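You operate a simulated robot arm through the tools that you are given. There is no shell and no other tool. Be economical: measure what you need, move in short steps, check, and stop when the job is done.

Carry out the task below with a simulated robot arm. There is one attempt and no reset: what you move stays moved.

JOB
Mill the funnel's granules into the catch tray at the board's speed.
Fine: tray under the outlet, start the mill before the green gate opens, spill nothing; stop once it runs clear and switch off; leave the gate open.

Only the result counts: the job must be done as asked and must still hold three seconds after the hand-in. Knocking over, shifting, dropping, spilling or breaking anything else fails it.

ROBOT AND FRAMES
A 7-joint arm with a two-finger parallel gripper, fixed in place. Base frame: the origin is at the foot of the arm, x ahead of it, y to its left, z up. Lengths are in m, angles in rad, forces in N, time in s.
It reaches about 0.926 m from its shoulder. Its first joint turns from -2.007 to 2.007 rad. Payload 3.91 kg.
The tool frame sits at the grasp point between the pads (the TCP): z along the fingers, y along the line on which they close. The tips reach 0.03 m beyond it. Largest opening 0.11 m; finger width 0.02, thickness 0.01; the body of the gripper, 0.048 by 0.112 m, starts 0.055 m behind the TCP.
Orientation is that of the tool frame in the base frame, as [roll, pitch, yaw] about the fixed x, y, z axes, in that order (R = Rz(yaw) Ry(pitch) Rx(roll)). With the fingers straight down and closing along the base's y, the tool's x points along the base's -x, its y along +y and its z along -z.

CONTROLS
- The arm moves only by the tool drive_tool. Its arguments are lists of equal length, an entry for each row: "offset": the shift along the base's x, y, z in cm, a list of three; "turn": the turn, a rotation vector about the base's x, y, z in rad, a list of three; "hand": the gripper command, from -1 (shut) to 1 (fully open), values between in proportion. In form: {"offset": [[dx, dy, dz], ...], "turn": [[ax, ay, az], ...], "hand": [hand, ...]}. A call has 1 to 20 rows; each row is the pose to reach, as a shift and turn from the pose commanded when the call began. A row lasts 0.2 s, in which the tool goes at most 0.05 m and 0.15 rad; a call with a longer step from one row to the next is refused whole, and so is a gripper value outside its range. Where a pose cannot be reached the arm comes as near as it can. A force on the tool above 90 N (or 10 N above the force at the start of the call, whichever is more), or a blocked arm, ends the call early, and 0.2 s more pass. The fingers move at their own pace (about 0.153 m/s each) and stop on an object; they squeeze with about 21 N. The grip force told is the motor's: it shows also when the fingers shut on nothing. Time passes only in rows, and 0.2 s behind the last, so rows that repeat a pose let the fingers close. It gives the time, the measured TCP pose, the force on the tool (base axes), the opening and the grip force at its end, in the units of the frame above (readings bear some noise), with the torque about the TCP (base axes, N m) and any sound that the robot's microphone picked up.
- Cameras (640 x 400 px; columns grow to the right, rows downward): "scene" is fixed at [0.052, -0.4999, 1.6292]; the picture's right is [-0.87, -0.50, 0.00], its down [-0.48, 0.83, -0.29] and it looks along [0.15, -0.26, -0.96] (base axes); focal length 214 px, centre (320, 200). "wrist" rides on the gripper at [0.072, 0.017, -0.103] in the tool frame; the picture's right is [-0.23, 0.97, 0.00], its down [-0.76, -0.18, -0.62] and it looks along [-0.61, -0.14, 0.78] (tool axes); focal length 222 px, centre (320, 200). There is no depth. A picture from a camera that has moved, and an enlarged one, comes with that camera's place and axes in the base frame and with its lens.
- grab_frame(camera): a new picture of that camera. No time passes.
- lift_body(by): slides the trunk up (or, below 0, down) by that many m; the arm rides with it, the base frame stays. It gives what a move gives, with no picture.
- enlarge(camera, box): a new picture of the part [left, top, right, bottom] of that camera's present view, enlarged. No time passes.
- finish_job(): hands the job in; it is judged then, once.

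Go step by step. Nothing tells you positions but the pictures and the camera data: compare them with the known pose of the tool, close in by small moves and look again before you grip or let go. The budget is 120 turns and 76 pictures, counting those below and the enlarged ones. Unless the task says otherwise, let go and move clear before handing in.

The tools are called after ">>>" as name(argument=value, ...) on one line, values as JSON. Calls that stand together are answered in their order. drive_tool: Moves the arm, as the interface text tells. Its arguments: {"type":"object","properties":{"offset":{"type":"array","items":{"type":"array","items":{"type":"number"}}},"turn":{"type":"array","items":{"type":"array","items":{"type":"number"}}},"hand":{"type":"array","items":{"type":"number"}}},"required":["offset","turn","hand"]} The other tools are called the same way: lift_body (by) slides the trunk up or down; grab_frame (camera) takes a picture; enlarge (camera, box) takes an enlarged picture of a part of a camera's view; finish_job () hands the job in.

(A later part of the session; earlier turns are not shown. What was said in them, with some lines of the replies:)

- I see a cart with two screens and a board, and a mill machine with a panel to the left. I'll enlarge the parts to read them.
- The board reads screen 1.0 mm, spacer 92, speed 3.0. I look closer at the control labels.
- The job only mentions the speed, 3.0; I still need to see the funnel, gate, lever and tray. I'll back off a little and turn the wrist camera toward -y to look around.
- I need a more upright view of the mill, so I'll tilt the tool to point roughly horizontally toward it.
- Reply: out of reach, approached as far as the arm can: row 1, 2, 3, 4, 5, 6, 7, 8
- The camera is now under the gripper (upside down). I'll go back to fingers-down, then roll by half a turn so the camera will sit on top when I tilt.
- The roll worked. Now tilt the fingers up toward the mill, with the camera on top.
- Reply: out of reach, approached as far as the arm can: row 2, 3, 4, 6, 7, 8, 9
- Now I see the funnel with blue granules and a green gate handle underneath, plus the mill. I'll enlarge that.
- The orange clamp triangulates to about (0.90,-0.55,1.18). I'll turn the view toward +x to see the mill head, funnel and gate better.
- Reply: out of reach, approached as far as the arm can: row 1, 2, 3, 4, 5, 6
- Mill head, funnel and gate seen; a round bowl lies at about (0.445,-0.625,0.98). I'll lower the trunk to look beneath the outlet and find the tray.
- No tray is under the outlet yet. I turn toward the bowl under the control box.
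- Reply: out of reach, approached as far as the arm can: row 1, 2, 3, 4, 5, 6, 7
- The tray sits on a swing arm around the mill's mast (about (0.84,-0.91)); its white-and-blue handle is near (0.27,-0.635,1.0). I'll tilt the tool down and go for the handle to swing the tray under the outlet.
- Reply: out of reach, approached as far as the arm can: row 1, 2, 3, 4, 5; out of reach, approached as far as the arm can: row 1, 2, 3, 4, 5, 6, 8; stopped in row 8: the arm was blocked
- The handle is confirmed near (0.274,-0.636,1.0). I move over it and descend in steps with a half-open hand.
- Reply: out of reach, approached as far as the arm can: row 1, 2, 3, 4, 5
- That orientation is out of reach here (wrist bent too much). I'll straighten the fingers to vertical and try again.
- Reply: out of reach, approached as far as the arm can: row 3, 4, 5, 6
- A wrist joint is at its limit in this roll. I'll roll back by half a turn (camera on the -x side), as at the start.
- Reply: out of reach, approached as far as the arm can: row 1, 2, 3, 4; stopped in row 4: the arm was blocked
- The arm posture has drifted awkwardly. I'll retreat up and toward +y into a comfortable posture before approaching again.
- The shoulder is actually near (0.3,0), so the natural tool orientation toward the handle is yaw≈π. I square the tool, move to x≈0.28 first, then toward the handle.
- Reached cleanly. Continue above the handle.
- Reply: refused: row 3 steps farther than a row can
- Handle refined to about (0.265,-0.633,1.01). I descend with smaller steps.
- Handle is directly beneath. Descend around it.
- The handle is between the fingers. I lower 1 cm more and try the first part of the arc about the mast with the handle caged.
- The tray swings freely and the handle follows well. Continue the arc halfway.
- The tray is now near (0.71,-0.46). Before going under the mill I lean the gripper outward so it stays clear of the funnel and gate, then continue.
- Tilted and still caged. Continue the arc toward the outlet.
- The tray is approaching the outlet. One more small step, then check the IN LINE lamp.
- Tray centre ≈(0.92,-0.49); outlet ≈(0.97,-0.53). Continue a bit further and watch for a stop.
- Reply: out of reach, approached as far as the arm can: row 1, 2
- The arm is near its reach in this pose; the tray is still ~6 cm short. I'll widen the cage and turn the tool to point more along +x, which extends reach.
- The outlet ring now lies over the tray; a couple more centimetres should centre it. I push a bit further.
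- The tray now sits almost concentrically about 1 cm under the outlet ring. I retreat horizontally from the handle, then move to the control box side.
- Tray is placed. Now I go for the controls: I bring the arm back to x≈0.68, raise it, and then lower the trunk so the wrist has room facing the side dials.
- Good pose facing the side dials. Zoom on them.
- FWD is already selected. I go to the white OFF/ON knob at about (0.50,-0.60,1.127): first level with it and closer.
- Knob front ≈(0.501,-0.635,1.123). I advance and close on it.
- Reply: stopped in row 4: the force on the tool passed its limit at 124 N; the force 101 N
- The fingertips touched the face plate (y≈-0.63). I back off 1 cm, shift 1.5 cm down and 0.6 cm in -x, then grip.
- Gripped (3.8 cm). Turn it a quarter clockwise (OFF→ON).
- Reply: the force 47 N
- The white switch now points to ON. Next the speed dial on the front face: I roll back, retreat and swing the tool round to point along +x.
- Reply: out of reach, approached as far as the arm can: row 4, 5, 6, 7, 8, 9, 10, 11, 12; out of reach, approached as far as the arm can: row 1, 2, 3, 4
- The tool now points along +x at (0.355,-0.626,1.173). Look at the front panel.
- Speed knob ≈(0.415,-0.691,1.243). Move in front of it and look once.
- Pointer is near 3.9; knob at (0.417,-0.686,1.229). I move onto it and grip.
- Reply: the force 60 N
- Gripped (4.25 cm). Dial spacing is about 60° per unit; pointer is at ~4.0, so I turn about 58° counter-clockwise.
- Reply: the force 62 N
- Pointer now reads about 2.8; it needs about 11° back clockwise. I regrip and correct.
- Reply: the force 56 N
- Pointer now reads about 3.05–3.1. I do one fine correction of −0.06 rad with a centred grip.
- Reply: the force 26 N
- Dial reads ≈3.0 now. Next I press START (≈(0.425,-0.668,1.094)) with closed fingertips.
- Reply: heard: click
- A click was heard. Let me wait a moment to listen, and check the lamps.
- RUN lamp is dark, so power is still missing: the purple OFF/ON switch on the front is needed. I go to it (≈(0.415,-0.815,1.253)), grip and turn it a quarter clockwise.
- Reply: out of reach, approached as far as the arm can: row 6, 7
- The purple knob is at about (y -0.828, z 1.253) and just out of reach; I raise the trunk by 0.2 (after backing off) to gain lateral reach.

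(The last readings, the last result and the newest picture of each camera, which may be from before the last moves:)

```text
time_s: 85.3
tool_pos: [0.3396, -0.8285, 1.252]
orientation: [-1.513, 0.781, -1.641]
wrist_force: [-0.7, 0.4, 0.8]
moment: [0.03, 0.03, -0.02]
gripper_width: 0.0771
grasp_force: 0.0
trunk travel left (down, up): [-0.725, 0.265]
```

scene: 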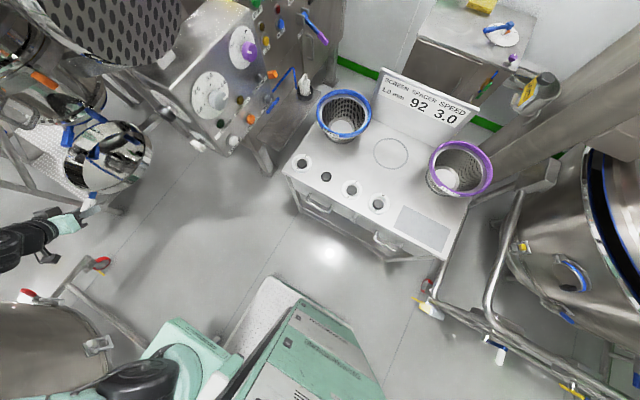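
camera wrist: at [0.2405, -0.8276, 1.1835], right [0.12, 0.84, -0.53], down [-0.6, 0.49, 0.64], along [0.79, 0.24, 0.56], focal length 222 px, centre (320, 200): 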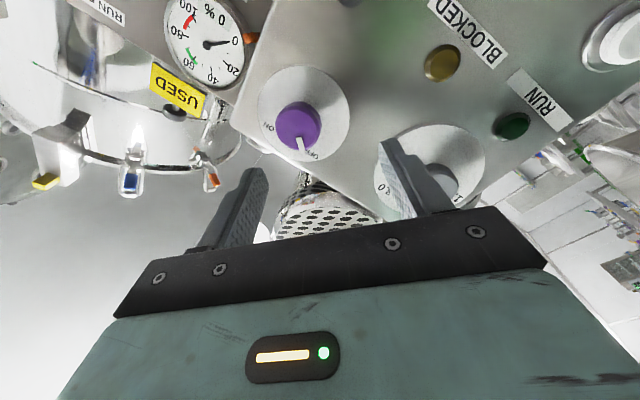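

Reached the spot. Now advance, grip, and note the force before turning.

>>> drive_tool(offset=[[3, 0, 0], [5, 0, 0], [6.4, 0, 0], [6.4, 0, 0], [6.4, 0, 0], [6.4, 0, 0]], turn=[[0, 0, 0], [0, 0, 0], [0, 0, 0], [0, 0, 0], [0, 0, 0], [0, 0, 0]], hand=[0.4, 0.4, 0.4, -1, -1, -1])

```text
time_s: 86.8
tool_pos: [0.4039, -0.8296, 1.253]
orientation: [-1.511, 0.775, -1.642]
wrist_force: [7.8, -28.6, 20.5]
moment: [0.27, 0.25, -1.03]
gripper_width: 0.0389
grasp_force: 44.9
trunk travel left (down, up): [-0.725, 0.265]
```

Gripped well (3.9 cm). Turn a quarter clockwise.

>>> drive_tool(offset=[[0, -0.2, 0.15], [0, -0.2, 0.15], [0, -0.2, 0.15], [0, -0.2, 0.15], [0, -0.2, 0.15], [0, -0.2, 0.15], [0, -0.2, 0.15], [0, -0.2, 0.15], [0, -0.2, 0.15], [0, -0.2, 0.15], [0, -0.2, 0.15], [0, -0.2, 0.15], [0, -0.2, 0.15]], turn=[[0.131, 0, 0], [0.262, 0, 0], [0.393, 0, 0], [0.524, 0, 0], [0.654, 0, 0], [0.785, 0, 0], [0.916, 0, 0], [1.047, 0, 0], [1.178, 0, 0], [1.309, 0, 0], [1.44, 0, 0], [1.571, 0, 0], [1.62, 0, 0]], hand=[-1, -1, -1, -1, -1, -1, -1, -1, -1, -1, -1, -1, -1])

>>> drive_tool(offset=[[0, 0, 0], [0, 0, 0], [-3, 0, 0], [-6, 0, 0]], turn=[[0, 0, 0], [0, 0, 0], [0, 0, 0], [0, 0, 0]], hand=[0.2, 0.4, 0.4, 0.4])

```text
time_s: 89.5
tool_pos: [0.403, -0.8257, 1.2604]
orientation: [1.718, 0.746, 1.645]
wrist_force: [3.0, 33.5, 20.7]
moment: [-0.71, -0.97, 1.02]
gripper_width: 0.0384
grasp_force: 45.3
trunk travel left (down, up): [-0.725, 0.265]
```

```text
time_s: 90.5
tool_pos: [0.3414, -0.8287, 1.2522]
orientation: [1.725, 0.74, 1.64]
wrist_force: [0.3, 0.3, -0.1]
moment: [0.02, 0.03, -0.01]
gripper_width: 0.0769
grasp_force: 0.1
trunk travel left (down, up): [-0.725, 0.265]
```

Purple switch turned. Now press START again.

>>> drive_tool(offset=[[-2, 3, -2], [-2, 6, -5], [-2, 9, -8], [-2, 12, -11], [-2, 14.5, -14], [-1, 16, -15.4], [2, 16, -15.4], [4, 16, -15.4], [5, 16, -15.4], [6, 16, -15.4], [6.7, 16, -15.4], [6.7, 16, -15.4], [3, 16, -15.4], [1, 16, -15.4], [1, 16, -15.4], [1, 16, -15.4]], turn=[[0, 0, 0], [0, 0, 0], [0, 0, 0], [0, 0, 0], [0, 0, 0], [0, 0, 0], [0, 0, 0], [0, 0, 0], [0, 0, 0], [0, 0, 0], [0, 0, 0], [0, 0, 0], [0, 0, 0], [0, 0, 0], [0, 0, 0], [0, 0, 0]], hand=[-1, -1, -1, -1, -1, -1, -1, -1, -1, -1, -1, -1, -1, -1, -1, -1])

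```text
time_s: 94.0
tool_pos: [0.3523, -0.6714, 1.0994]
orientation: [1.725, 0.74, 1.639]
wrist_force: [-0.7, 0.2, 0.5]
moment: [-0.03, 0.02, 0.02]
gripper_width: 0.0
grasp_force: 20.6
trunk travel left (down, up): [-0.725, 0.265]
heard: click
```

>>> drive_tool(offset=[[-3, 3, 0], [-4, 7, 0], [-4, 11, 0], [-4, 15, 0], [-4, 18, 0]], turn=[[0, 0, 0], [0, 0, 0], [0, 0, 0], [0, 0, 0], [0, 0, 0]], hand=[-1, -1, -1, -1, -1])

>>> enlarge(camera="scene", box=[180, 20, 290, 160])

```text
time_s: 95.2
tool_pos: [0.312, -0.4899, 1.0983]
orientation: [1.725, 0.739, 1.639]
wrist_force: [-0.1, -0.4, -0.7]
moment: [-0.01, 0.02, 0.03]
gripper_width: 0.0
grasp_force: 21.0
trunk travel left (down, up): [-0.725, 0.265]
```

```text
2.86 times, centred on (235, 90) of scene
camera zoom: at [0.052, -0.4999, 1.6292], right [-0.87, -0.5, 0.0], down [-0.48, 0.83, -0.29], along [0.15, -0.26, -0.96], focal length 613 px, centre (563, 514)
```

zoom: 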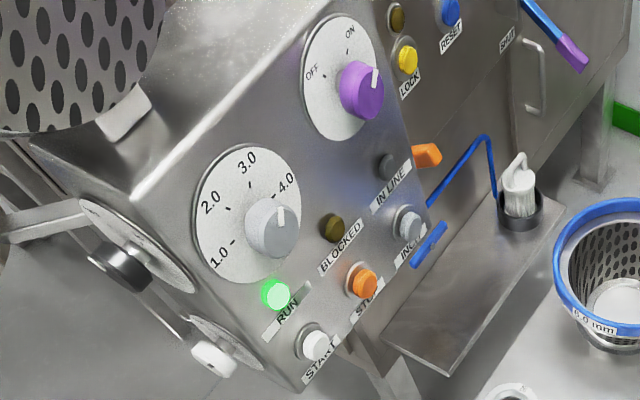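

RUN is lit and the purple switch points to ON: the mill runs at about 3.0, and my geometry fit puts tray and outlet within ~1 cm. Now to the green gate handle (≈(0.87,-0.357,1.25)); first raise the arm while lowering the trunk for room.

>>> drive_tool(offset=[[0, 1, 4], [0, 2, 8], [0, 3, 12], [0, 4, 16]], turn=[[0, 0, 0], [0, 0, 0], [0, 0, 0], [0, 0, 0]], hand=[-1, -1, -1, -1])

>>> lift_body(by=-0.2)

>>> drive_tool(offset=[[0, 0, 4], [0, 0, 8], [0, 0, 12], [3, 2, 14], [6, 4, 14], [9, 6, 14], [12, 8, 14], [15, 10, 14], [18, 12, 14], [21, 14, 14], [24, 16, 14], [27, 18, 14], [30, 20, 14]], turn=[[0, 0, 0], [0, 0, -0.14], [0, 0, -0.28], [0, 0, -0.42], [0, 0, -0.56], [0, 0, -0.7], [0, 0, -0.84], [0, 0, -0.98], [0, 0, -1.12], [0, 0, -1.26], [0, 0, -1.4], [0, 0, -1.47], [0, 0, -1.47]], hand=[-1, -1, -1, -1, -1, -1, -1, -1, -1, -1, -1, -1, -1])

```text
time_s: 96.2
tool_pos: [0.3128, -0.45, 1.2596]
orientation: [1.726, 0.74, 1.638]
wrist_force: [-0.4, 0.2, -0.7]
moment: [-0.02, -0.01, 0.03]
gripper_width: 0.0
grasp_force: 20.4
trunk travel left (down, up): [-0.725, 0.265]
```

```text
time_s: 98.3
tool_pos: [0.3117, -0.4492, 1.0597]
orientation: [1.725, 0.739, 1.64]
wrist_force: [-0.4, 0.5, -0.6]
moment: [0.0, 0.01, 0.01]
gripper_width: 0.0
grasp_force: 21.0
trunk travel left (down, up): [-0.525, 0.465]
```

```text
time_s: 101.1
tool_pos: [0.6119, -0.2506, 1.1999]
orientation: [1.727, 0.739, 0.169]
wrist_force: [-0.2, -0.5, 1.4]
moment: [0.02, -0.01, 0.05]
gripper_width: 0.0
grasp_force: 20.4
out of reach, approached as far as the arm can: row 4, 5, 6, 7, 8, 9
trunk travel left (down, up): [-0.525, 0.465]
```

Now roll so the fingers close vertically and move in front of the gate handle.

>>> drive_tool(offset=[[4, 1, 1], [8, 1, 2], [12, 1, 3], [16, 1, 4], [20, 1, 5], [23, 1, 5], [25.5, 1, 5]], turn=[[0, -0.12, 0], [0, -0.24, 0], [0, -0.36, 0], [0, -0.48, 0], [0, -0.6, 0], [0, -0.72, 0], [0, -0.74, 0]], hand=[0, 0, 0, 0, 0, 0, 0])

>>> grab_frame(camera="wrist")

```text
time_s: 102.7
tool_pos: [0.8674, -0.2399, 1.2485]
orientation: [1.609, 0.004, 0.125]
wrist_force: [-0.3, 1.1, 0.3]
moment: [0.06, -0.03, 0.03]
gripper_width: 0.055
grasp_force: 0.0
trunk travel left (down, up): [-0.525, 0.465]
```

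```text
2 pictures are left
camera wrist: at [0.9272, -0.1262, 1.27], right [-0.22, -0.06, 0.97], down [-0.83, 0.53, -0.15], along [-0.51, -0.85, -0.17], focal length 222 px, centre (320, 200)
```

wrist: 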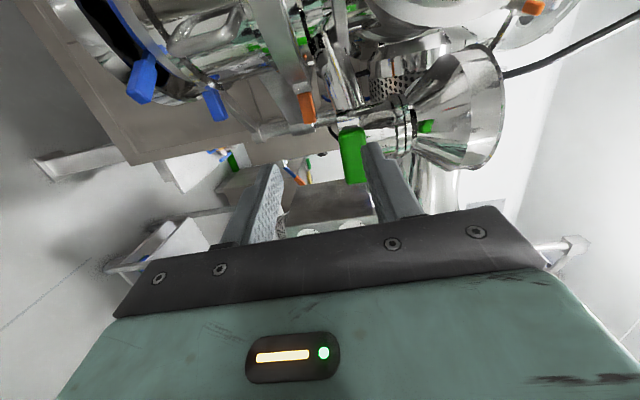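

The grip bar centre is at about (0.837,-0.357,1.27), lying along x. I align, advance around it and grip.

>>> drive_tool(offset=[[-3, 0, 2.2], [-3, -4, 2.2], [-3, -8, 2.2], [-3, -10, 2.2], [-3, -10, 2.2], [-3, -10, 2.2], [-3, -10, 2.2]], turn=[[0, 0, 0], [0, 0, 0], [0, 0, 0], [0, 0, 0], [0, 0, 0], [0, 0, 0], [0, 0, 0]], hand=[0, 0, 0, 0, -1, -1, -1])

```text
time_s: 104.3
tool_pos: [0.8391, -0.3391, 1.2729]
orientation: [1.608, 0.006, 0.123]
wrist_force: [5.7, -4.4, 8.5]
moment: [-0.96, -1.21, 0.17]
gripper_width: 0.0284
grasp_force: 45.1
trunk travel left (down, up): [-0.525, 0.465]
```

Gripped (2.8 cm). Try a gentle 2 cm pull outward (+y).

>>> drive_tool(offset=[[0, 0.5, 0.1], [0, 1, 0.1], [0, 1.5, 0.1], [0, 2, 0.1]], turn=[[0, 0, 0], [0, 0, 0], [0, 0, 0], [0, 0, 0]], hand=[-1, -1, -1, -1])

```text
time_s: 105.3
tool_pos: [0.8369, -0.3189, 1.2718]
orientation: [1.608, 0.008, 0.127]
wrist_force: [20.9, -1.1, 13.7]
moment: [-0.98, -1.07, 0.02]
gripper_width: 0.0282
grasp_force: 45.1
trunk travel left (down, up): [-0.525, 0.465]
```

It moves easily with a slight +x pull, so the slide axis is angled a bit; I continue pulling with a +x component.

>>> drive_tool(offset=[[0.4, 0.7, 0], [0.6, 1.4, 0], [0.8, 2.1, 0], [1, 2.8, 0], [1.2, 3.5, 0]], turn=[[0, 0, 0], [0, 0, 0], [0, 0, 0], [0, 0, 0], [0, 0, 0]], hand=[-1, -1, -1, -1, -1])

```text
time_s: 106.5
tool_pos: [0.8467, -0.2903, 1.2724]
orientation: [1.607, 0.007, 0.119]
wrist_force: [-9.8, -38.4, 1.1]
moment: [-0.49, -0.72, -0.31]
gripper_width: 0.0285
grasp_force: 45.1
trunk travel left (down, up): [-0.525, 0.465]
```

Resistance rises after about 5 cm of travel. A slightly firmer pull to confirm the end stop, then wait and listen.

>>> drive_tool(offset=[[0, 0.4, 0], [0, 0.4, 0], [0, 0.4, 0]], turn=[[0, 0, 0], [0, 0, 0], [0, 0, 0]], hand=[-1, -1, -1])

```text
time_s: 107.3
tool_pos: [0.8483, -0.2861, 1.2728]
orientation: [1.608, 0.006, 0.121]
wrist_force: [4.0, -38.9, 13.9]
moment: [-0.49, -0.6, -0.06]
gripper_width: 0.0282
grasp_force: 45.4
trunk travel left (down, up): [-0.525, 0.465]
```

Likely at its stop. I release, back away and listen for several seconds.

>>> drive_tool(offset=[[0, 0, 0], [0, 0, 0], [0, 3, 0], [0, 6, 0], [0, 8, 0], [0, 8, 0], [0, 8, 0], [0, 8, 0], [0, 8, 0], [0, 8, 0], [0, 8, 0], [0, 8, 0], [0, 8, 0], [0, 8, 0], [0, 8, 0], [0, 8, 0], [0, 8, 0], [0, 8, 0]], turn=[[0, 0, 0], [0, 0, 0], [0, 0, 0], [0, 0, 0], [0, 0, 0], [0, 0, 0], [0, 0, 0], [0, 0, 0], [0, 0, 0], [0, 0, 0], [0, 0, 0], [0, 0, 0], [0, 0, 0], [0, 0, 0], [0, 0, 0], [0, 0, 0], [0, 0, 0], [0, 0, 0]], hand=[0, 0.2, 0.2, 0.2, 0.2, 0.2, 0.2, 0.2, 0.2, 0.2, 0.2, 0.2, 0.2, 0.2, 0.2, 0.2, 0.2, 0.2])

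```text
time_s: 111.1
tool_pos: [0.848, -0.2002, 1.2737]
orientation: [1.609, 0.007, 0.124]
wrist_force: [0.3, 1.1, 0.3]
moment: [-0.03, 0.01, 0.01]
gripper_width: 0.0656
grasp_force: 0.2
trunk travel left (down, up): [-0.525, 0.465]
```

No sound cues. I raise the trunk so the wrist camera can look into the funnel.

>>> lift_body(by=0.36)

>>> grab_frame(camera="wrist")

```text
time_s: 114.6
tool_pos: [0.8473, -0.2002, 1.6326]
orientation: [1.61, 0.006, 0.125]
wrist_force: [-0.1, 0.4, -0.1]
moment: [0.0, -0.02, 0.0]
gripper_width: 0.0661
grasp_force: 0.1
trunk travel left (down, up): [-0.885, 0.105]
```

```text
1 pictures are left
camera wrist: at [0.9087, -0.0883, 1.6544], right [-0.21, -0.07, 0.97], down [-0.83, 0.53, -0.15], along [-0.51, -0.85, -0.17], focal length 222 px, centre (320, 200)
```

wrist: 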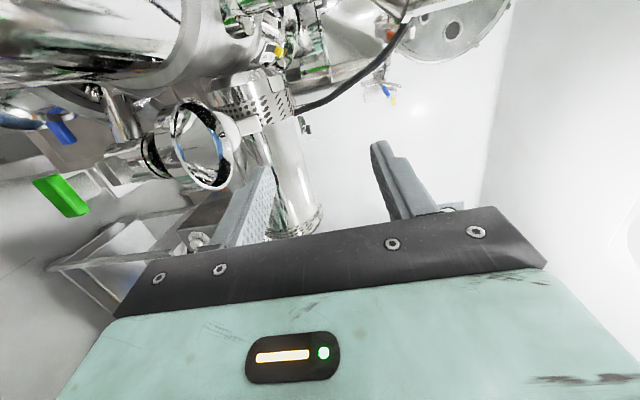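

The funnel is empty (no blue left) and the gate handle is out. I let the mill run on while travelling back along the same path to the STOP button.

>>> lift_body(by=-0.36)

>>> drive_tool(offset=[[-4, 0, -1], [-8, -1, -2], [-12, -2, -3], [-15, -3, -4], [-18, -4, -5], [-21, -5, -6], [-23.5, -5, -7.3]], turn=[[0, 0.12, 0], [0, 0.24, 0], [0, 0.36, 0], [0, 0.48, 0], [0, 0.6, 0], [0, 0.72, 0], [0, 0.74, 0]], hand=[-1, -1, -1, -1, -1, -1, -1])

>>> drive_tool(offset=[[-3, -2, 0], [-6, -4, 0], [-9, -6, 0], [-12, -8, 0], [-15, -10, 0], [-18, -12, 0], [-21, -14, 0], [-24, -16, 0], [-27, -18, 0], [-30, -20, 0], [-30, -20, 0]], turn=[[0, 0, 0.14], [0, 0, 0.28], [0, 0, 0.42], [0, 0, 0.56], [0, 0, 0.7], [0, 0, 0.84], [0, 0, 0.98], [0, 0, 1.12], [0, 0, 1.26], [0, 0, 1.4], [0, 0, 1.47]], hand=[-1, -1, -1, -1, -1, -1, -1, -1, -1, -1, -1])

```text
time_s: 118.1
tool_pos: [0.8484, -0.2007, 1.2737]
orientation: [1.61, 0.007, 0.124]
wrist_force: [0.4, -0.7, 1.2]
moment: [0.0, -0.04, -0.02]
gripper_width: 0.066
grasp_force: 0.0
trunk travel left (down, up): [-0.525, 0.465]
```

```text
time_s: 119.7
tool_pos: [0.6132, -0.2524, 1.1995]
orientation: [1.726, 0.742, 0.17]
wrist_force: [-0.3, 0.1, 0.0]
moment: [0.0, 0.03, -0.01]
gripper_width: 0.0001
grasp_force: 21.4
trunk travel left (down, up): [-0.525, 0.465]
```

```text
time_s: 122.1
tool_pos: [0.3133, -0.4478, 1.1999]
orientation: [1.724, 0.738, 1.641]
wrist_force: [0.3, -0.3, -0.6]
moment: [-0.01, 0.01, 0.0]
gripper_width: 0.0
grasp_force: 20.7
out of reach, approached as far as the arm can: row 3, 4, 5, 6, 7, 8
trunk travel left (down, up): [-0.525, 0.465]
```

>>> lift_body(by=0.2)

>>> drive_tool(offset=[[0, -3.4, -3.4], [0, -6.8, -6.8], [0, -10.2, -10.2], [0, -13.6, -13.6], [0, -17, -17], [0, -20.4, -20.4], [0, -23.8, -23.8], [0, -27.2, -27.2], [0, -30.4, -30.6], [1.5, -30.4, -30.6]], turn=[[0, 0, 0], [0, 0, 0], [0, 0, 0], [0, 0, 0], [0, 0, 0], [0, 0, 0], [0, 0, 0], [0, 0, 0], [0, 0, 0], [0, 0, 0]], hand=[-1, -1, -1, -1, -1, -1, -1, -1, -1, -1])

```text
time_s: 124.3
tool_pos: [0.3136, -0.4476, 1.3997]
orientation: [1.724, 0.739, 1.638]
wrist_force: [-0.4, -0.2, -0.3]
moment: [0.02, 0.0, -0.02]
gripper_width: 0.0002
grasp_force: 21.3
trunk travel left (down, up): [-0.725, 0.265]
```

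```text
time_s: 126.5
tool_pos: [0.3278, -0.7514, 1.0945]
orientation: [1.722, 0.739, 1.639]
wrist_force: [-0.2, -0.6, -0.5]
moment: [0.0, -0.01, -0.01]
gripper_width: 0.0
grasp_force: 21.2
trunk travel left (down, up): [-0.725, 0.265]
```

In front of STOP. I wait 3 s more for the mill to run clear, then press it.

>>> drive_tool(offset=[[0, 0, 0], [0, 0, 0], [0, 0, 0], [0, 0, 0], [0, 0, 0], [0, 0, 0], [0, 0, 0], [0, 0, 0], [0, 0, 0], [0, 0, 0], [3, 0, 0], [5, 0, 0], [6, 0, 0], [7, 0, 0], [8, 0, 0], [8, 0, 0], [4, 0, 0], [0, 0, 0]], turn=[[0, 0, 0], [0, 0, 0], [0, 0, 0], [0, 0, 0], [0, 0, 0], [0, 0, 0], [0, 0, 0], [0, 0, 0], [0, 0, 0], [0, 0, 0], [0, 0, 0], [0, 0, 0], [0, 0, 0], [0, 0, 0], [0, 0, 0], [0, 0, 0], [0, 0, 0], [0, 0, 0]], hand=[-1, -1, -1, -1, -1, -1, -1, -1, -1, -1, -1, -1, -1, -1, -1, -1, -1, -1])

```text
time_s: 130.3
tool_pos: [0.3288, -0.7532, 1.0963]
orientation: [1.725, 0.74, 1.64]
wrist_force: [0.6, -0.4, 0.6]
moment: [-0.03, 0.01, 0.02]
gripper_width: 0.0001
grasp_force: 21.4
trunk travel left (down, up): [-0.725, 0.265]
heard: click
```

Click heard. Now switch the purple knob back to OFF: move to it, grip and turn a quarter counter-clockwise.

>>> drive_tool(offset=[[0, -1.5, 4], [0, -3.5, 8], [0, -5.5, 12], [1, -7.6, 15.8], [4, -7.6, 15.8], [6, -7.6, 15.8], [7.5, -7.6, 15.8], [7.5, -7.6, 15.8], [7.5, -7.6, 15.8], [7.5, -7.6, 15.8]], turn=[[0, 0, 0], [0, 0, 0], [0, 0, 0], [0, 0, 0], [0, 0, 0], [0, 0, 0], [0, 0, 0], [0, 0, 0], [0, 0, 0], [0, 0, 0]], hand=[0.4, 0.4, 0.4, 0.4, 0.4, 0.4, 0.4, -1, -1, -1])

>>> drive_tool(offset=[[0, 0, 0], [0, 0, 0], [0, 0, 0], [0, 0, 0], [0, 0, 0], [0, 0, 0], [0, 0, 0], [0, 0, 0], [0, 0, 0], [0, 0, 0], [0, 0, 0], [0, 0, 0], [0, 0, 0]], turn=[[-0.131, 0, 0], [-0.262, 0, 0], [-0.393, 0, 0], [-0.524, 0, 0], [-0.654, 0, 0], [-0.785, 0, 0], [-0.916, 0, 0], [-1.047, 0, 0], [-1.178, 0, 0], [-1.309, 0, 0], [-1.44, 0, 0], [-1.571, 0, 0], [-1.62, 0, 0]], hand=[-1, -1, -1, -1, -1, -1, -1, -1, -1, -1, -1, -1, -1])

>>> drive_tool(offset=[[0, 0, 0], [0, 0, 0], [-3, 0, 0], [-6, 0, 0]], turn=[[0, 0, 0], [0, 0, 0], [0, 0, 0], [0, 0, 0]], hand=[0.2, 0.4, 0.4, 0.4])

```text
time_s: 132.5
tool_pos: [0.4059, -0.8237, 1.2587]
orientation: [1.718, 0.747, 1.642]
wrist_force: [4.4, 20.7, 21.9]
moment: [-0.21, -0.28, 1.37]
gripper_width: 0.0386
grasp_force: 45.2
trunk travel left (down, up): [-0.725, 0.265]
```

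```text
time_s: 135.3
tool_pos: [0.4044, -0.83, 1.2533]
orientation: [-1.51, 0.776, -1.645]
wrist_force: [27.2, -35.0, 33.3]
moment: [0.6, 0.35, -0.65]
gripper_width: 0.0387
grasp_force: 45.4
trunk travel left (down, up): [-0.725, 0.265]
```

```text
time_s: 136.3
tool_pos: [0.3434, -0.828, 1.2508]
orientation: [-1.515, 0.78, -1.644]
wrist_force: [0.5, 0.3, 0.4]
moment: [0.01, 0.0, 0.01]
gripper_width: 0.0768
grasp_force: 0.0
trunk travel left (down, up): [-0.725, 0.265]
```

Mill stopped and switched off at the purple knob. I also return the white side switch (which I turned ON) to its original OFF; first retreat and reorient.

>>> drive_tool(offset=[[-3, 3, 0], [-3, 6, 0], [-3, 9, 0], [-3, 12, 0], [-3, 15, 0], [-3, 18, 0], [-3, 21, 0], [-3, 24, 0], [-3, 27, 0], [-3, 30, 0], [-3, 33, 0], [-3, 37, 0]], turn=[[0.131, 0, 0], [0.262, 0, 0], [0.393, 0, 0], [0.524, 0, 0], [0.654, 0, 0], [0.785, 0, 0], [0.916, 0, 0], [1.047, 0, 0], [1.178, 0, 0], [1.309, 0, 0], [1.44, 0, 0], [1.57, 0, 0]], hand=[0.1, 0.1, 0.1, 0.1, 0.1, 0.1, 0.1, 0.1, 0.1, 0.1, 0.1, 0.1])

>>> lift_body(by=-0.2)

>>> drive_tool(offset=[[0, 0, 4], [0, 0, 8], [0, 0, 12], [3, 2, 14], [6, 4, 14], [9, 6, 14], [12, 8, 14], [15, 10, 14], [18, 12, 14], [21, 14, 14], [24, 16, 14], [27, 18, 14], [30, 20, 14]], turn=[[0, 0, 0], [0, 0, -0.14], [0, 0, -0.28], [0, 0, -0.42], [0, 0, -0.56], [0, 0, -0.7], [0, 0, -0.84], [0, 0, -0.98], [0, 0, -1.12], [0, 0, -1.26], [0, 0, -1.4], [0, 0, -1.5], [0, 0, -1.55]], hand=[0.1, 0.1, 0.1, 0.1, 0.1, 0.1, 0.1, 0.1, 0.1, 0.1, 0.1, 0.1, 0.1])

```text
time_s: 138.9
tool_pos: [0.3151, -0.4583, 1.252]
orientation: [1.729, 0.787, 1.643]
wrist_force: [0.2, -2.2, 0.2]
moment: [0.03, 0.0, 0.02]
gripper_width: 0.0601
grasp_force: 0.1
trunk travel left (down, up): [-0.725, 0.265]
```

```text
time_s: 141.1
tool_pos: [0.3143, -0.4574, 1.0536]
orientation: [1.726, 0.792, 1.642]
wrist_force: [-0.7, -0.3, 0.2]
moment: [0.04, 0.01, -0.01]
gripper_width: 0.0606
grasp_force: 0.2
trunk travel left (down, up): [-0.525, 0.465]
```

```text
time_s: 143.9
tool_pos: [0.6129, -0.2586, 1.1923]
orientation: [1.733, 0.79, 0.091]
wrist_force: [-1.0, 0.5, -0.2]
moment: [0.07, -0.02, 0.06]
gripper_width: 0.0605
grasp_force: 0.1
out of reach, approached as far as the arm can: row 4, 5, 6, 7, 8, 9
trunk travel left (down, up): [-0.525, 0.465]
```

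>>> drive_tool(offset=[[-3, -3, -1.5], [-6, -6, -3], [-9, -9, -5], [-11, -12, -7], [-11, -15.5, -8.4], [-11, -19, -8.4], [-11, -22, -8.4], [-11, -26, -8.4], [-11, -29.5, -8.4], [-11, -32, -8.4], [-11, -33.5, -8.4], [-11, -33.5, -8.4], [-11, -33.5, -8.4], [-11, -33.5, -8.4]], turn=[[-0.05, 0, 0], [-0.11, 0, 0], [-0.11, 0, 0], [-0.11, 0, 0], [-0.11, 0, 0], [-0.11, 0, 0], [-0.11, 0, 0], [-0.11, 0, 0], [-0.11, 0, 0], [-0.11, 0, 0], [-0.11, 0, 0], [-0.11, 0, 0], [-0.11, 0, 0], [-0.11, 0, 0]], hand=[0.1, 0.1, 0.1, 0.1, 0.1, 0.1, 0.1, 0.1, 0.1, 0.1, 0.1, -1, -1, -1])

```text
time_s: 146.9
tool_pos: [0.5007, -0.5936, 1.1081]
orientation: [1.573, 0.796, -0.019]
wrist_force: [-8.4, 2.3, -9.4]
moment: [-0.03, -0.03, 0.42]
gripper_width: 0.0378
grasp_force: 44.8
trunk travel left (down, up): [-0.525, 0.465]
```

Gripped the white knob (3.8 cm, as before). Turn it a quarter back to OFF, release and back away.

>>> drive_tool(offset=[[0, 0, 0], [0, 0, 0], [0, 0, 0], [0, 0, 0], [0, 0, 0], [0, 0, 0], [0, 0, 0], [0, 0, 0], [0, 0, 0], [0, 0, 0], [0, 0, 0], [0, 0, 0]], turn=[[0, 0.131, 0], [0, 0.262, 0], [0, 0.393, 0], [0, 0.524, 0], [0, 0.654, 0], [0, 0.785, 0], [0, 0.916, 0], [0, 1.047, 0], [0, 1.178, 0], [0, 1.309, 0], [0, 1.44, 0], [0, 1.571, 0]], hand=[-1, -1, -1, -1, -1, -1, -1, -1, -1, -1, -1, -1])

>>> drive_tool(offset=[[0, 0, 0], [0, 0, 0], [0, 4, 0], [0, 8, 0], [0, 12, 0], [2, 16, 0], [4, 20, 0]], turn=[[0, 0, 0], [0, 0, 0], [0, 0, 0], [0, 0, 0], [0, 0, 0], [0, 0, 0], [0, 0, 0]], hand=[0.1, 0.1, 0.1, 0.1, 0.1, 0.1, 0.1])

>>> enlarge(camera="scene", box=[20, 0, 290, 170])

```text
time_s: 149.5
tool_pos: [0.5011, -0.5937, 1.1116]
orientation: [-1.538, 0.778, -3.12]
wrist_force: [-25.5, -5.8, 3.5]
moment: [0.54, -0.67, -0.36]
gripper_width: 0.038
grasp_force: 44.9
trunk travel left (down, up): [-0.525, 0.465]
```

```text
time_s: 151.1
tool_pos: [0.5447, -0.3918, 1.1063]
orientation: [-1.543, 0.777, -3.125]
wrist_force: [-0.4, -0.2, 1.1]
moment: [0.02, -0.03, 0.02]
gripper_width: 0.0605
grasp_force: 0.0
trunk travel left (down, up): [-0.525, 0.465]
```

```text
2.35 times, centred on (155, 85) of scene
camera zoom: at [0.052, -0.4999, 1.6292], right [-0.87, -0.5, 0.0], down [-0.48, 0.83, -0.29], along [0.15, -0.26, -0.96], focal length 505 px, centre (708, 471)
```

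zoom: 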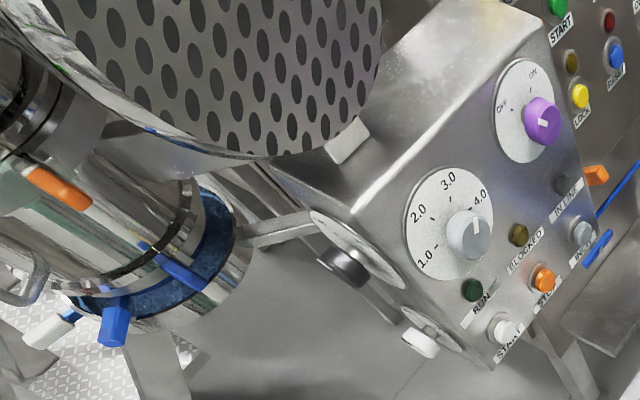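

The tray now holds the blue milled product under the outlet. The RUN lamp is dark, the purple knob points to OFF, the speed dial is at about 3.0, the gate is out, and the arm is clear. I hand in.

>>> finish_job()

```text
The job is handed in.
```

I milled the granules into the catch tray at a dial setting of about 3.0, stopped the mill, switched it off, left the gate open, and handed the job in. My last pictures show the funnel empty, blue product in the tray under the outlet, no visible spill and the RUN lamp dark.

- **Speed:** my readings of the dial ranged from about 2.85 to 3.07, so it may be slightly off 3.0.
- **Running clear:** I judged this from the empty funnel, then let the mill run about 15 seconds more before pressing STOP. I could not see inside the mill.
- **IN LINE lamp:** it stayed dark with the power on. I put the tray centre within about 1–2 cm of the outlet, but I don't know what that lamp shows.
- **White side switch:** I turned it ON first by mistake and turned it back a quarter turn to OFF. The purple front knob was the power.
- **Contact:** early on the fingertips pressed the side panel of the control box with about 120 N. I saw no sign that anything shifted.
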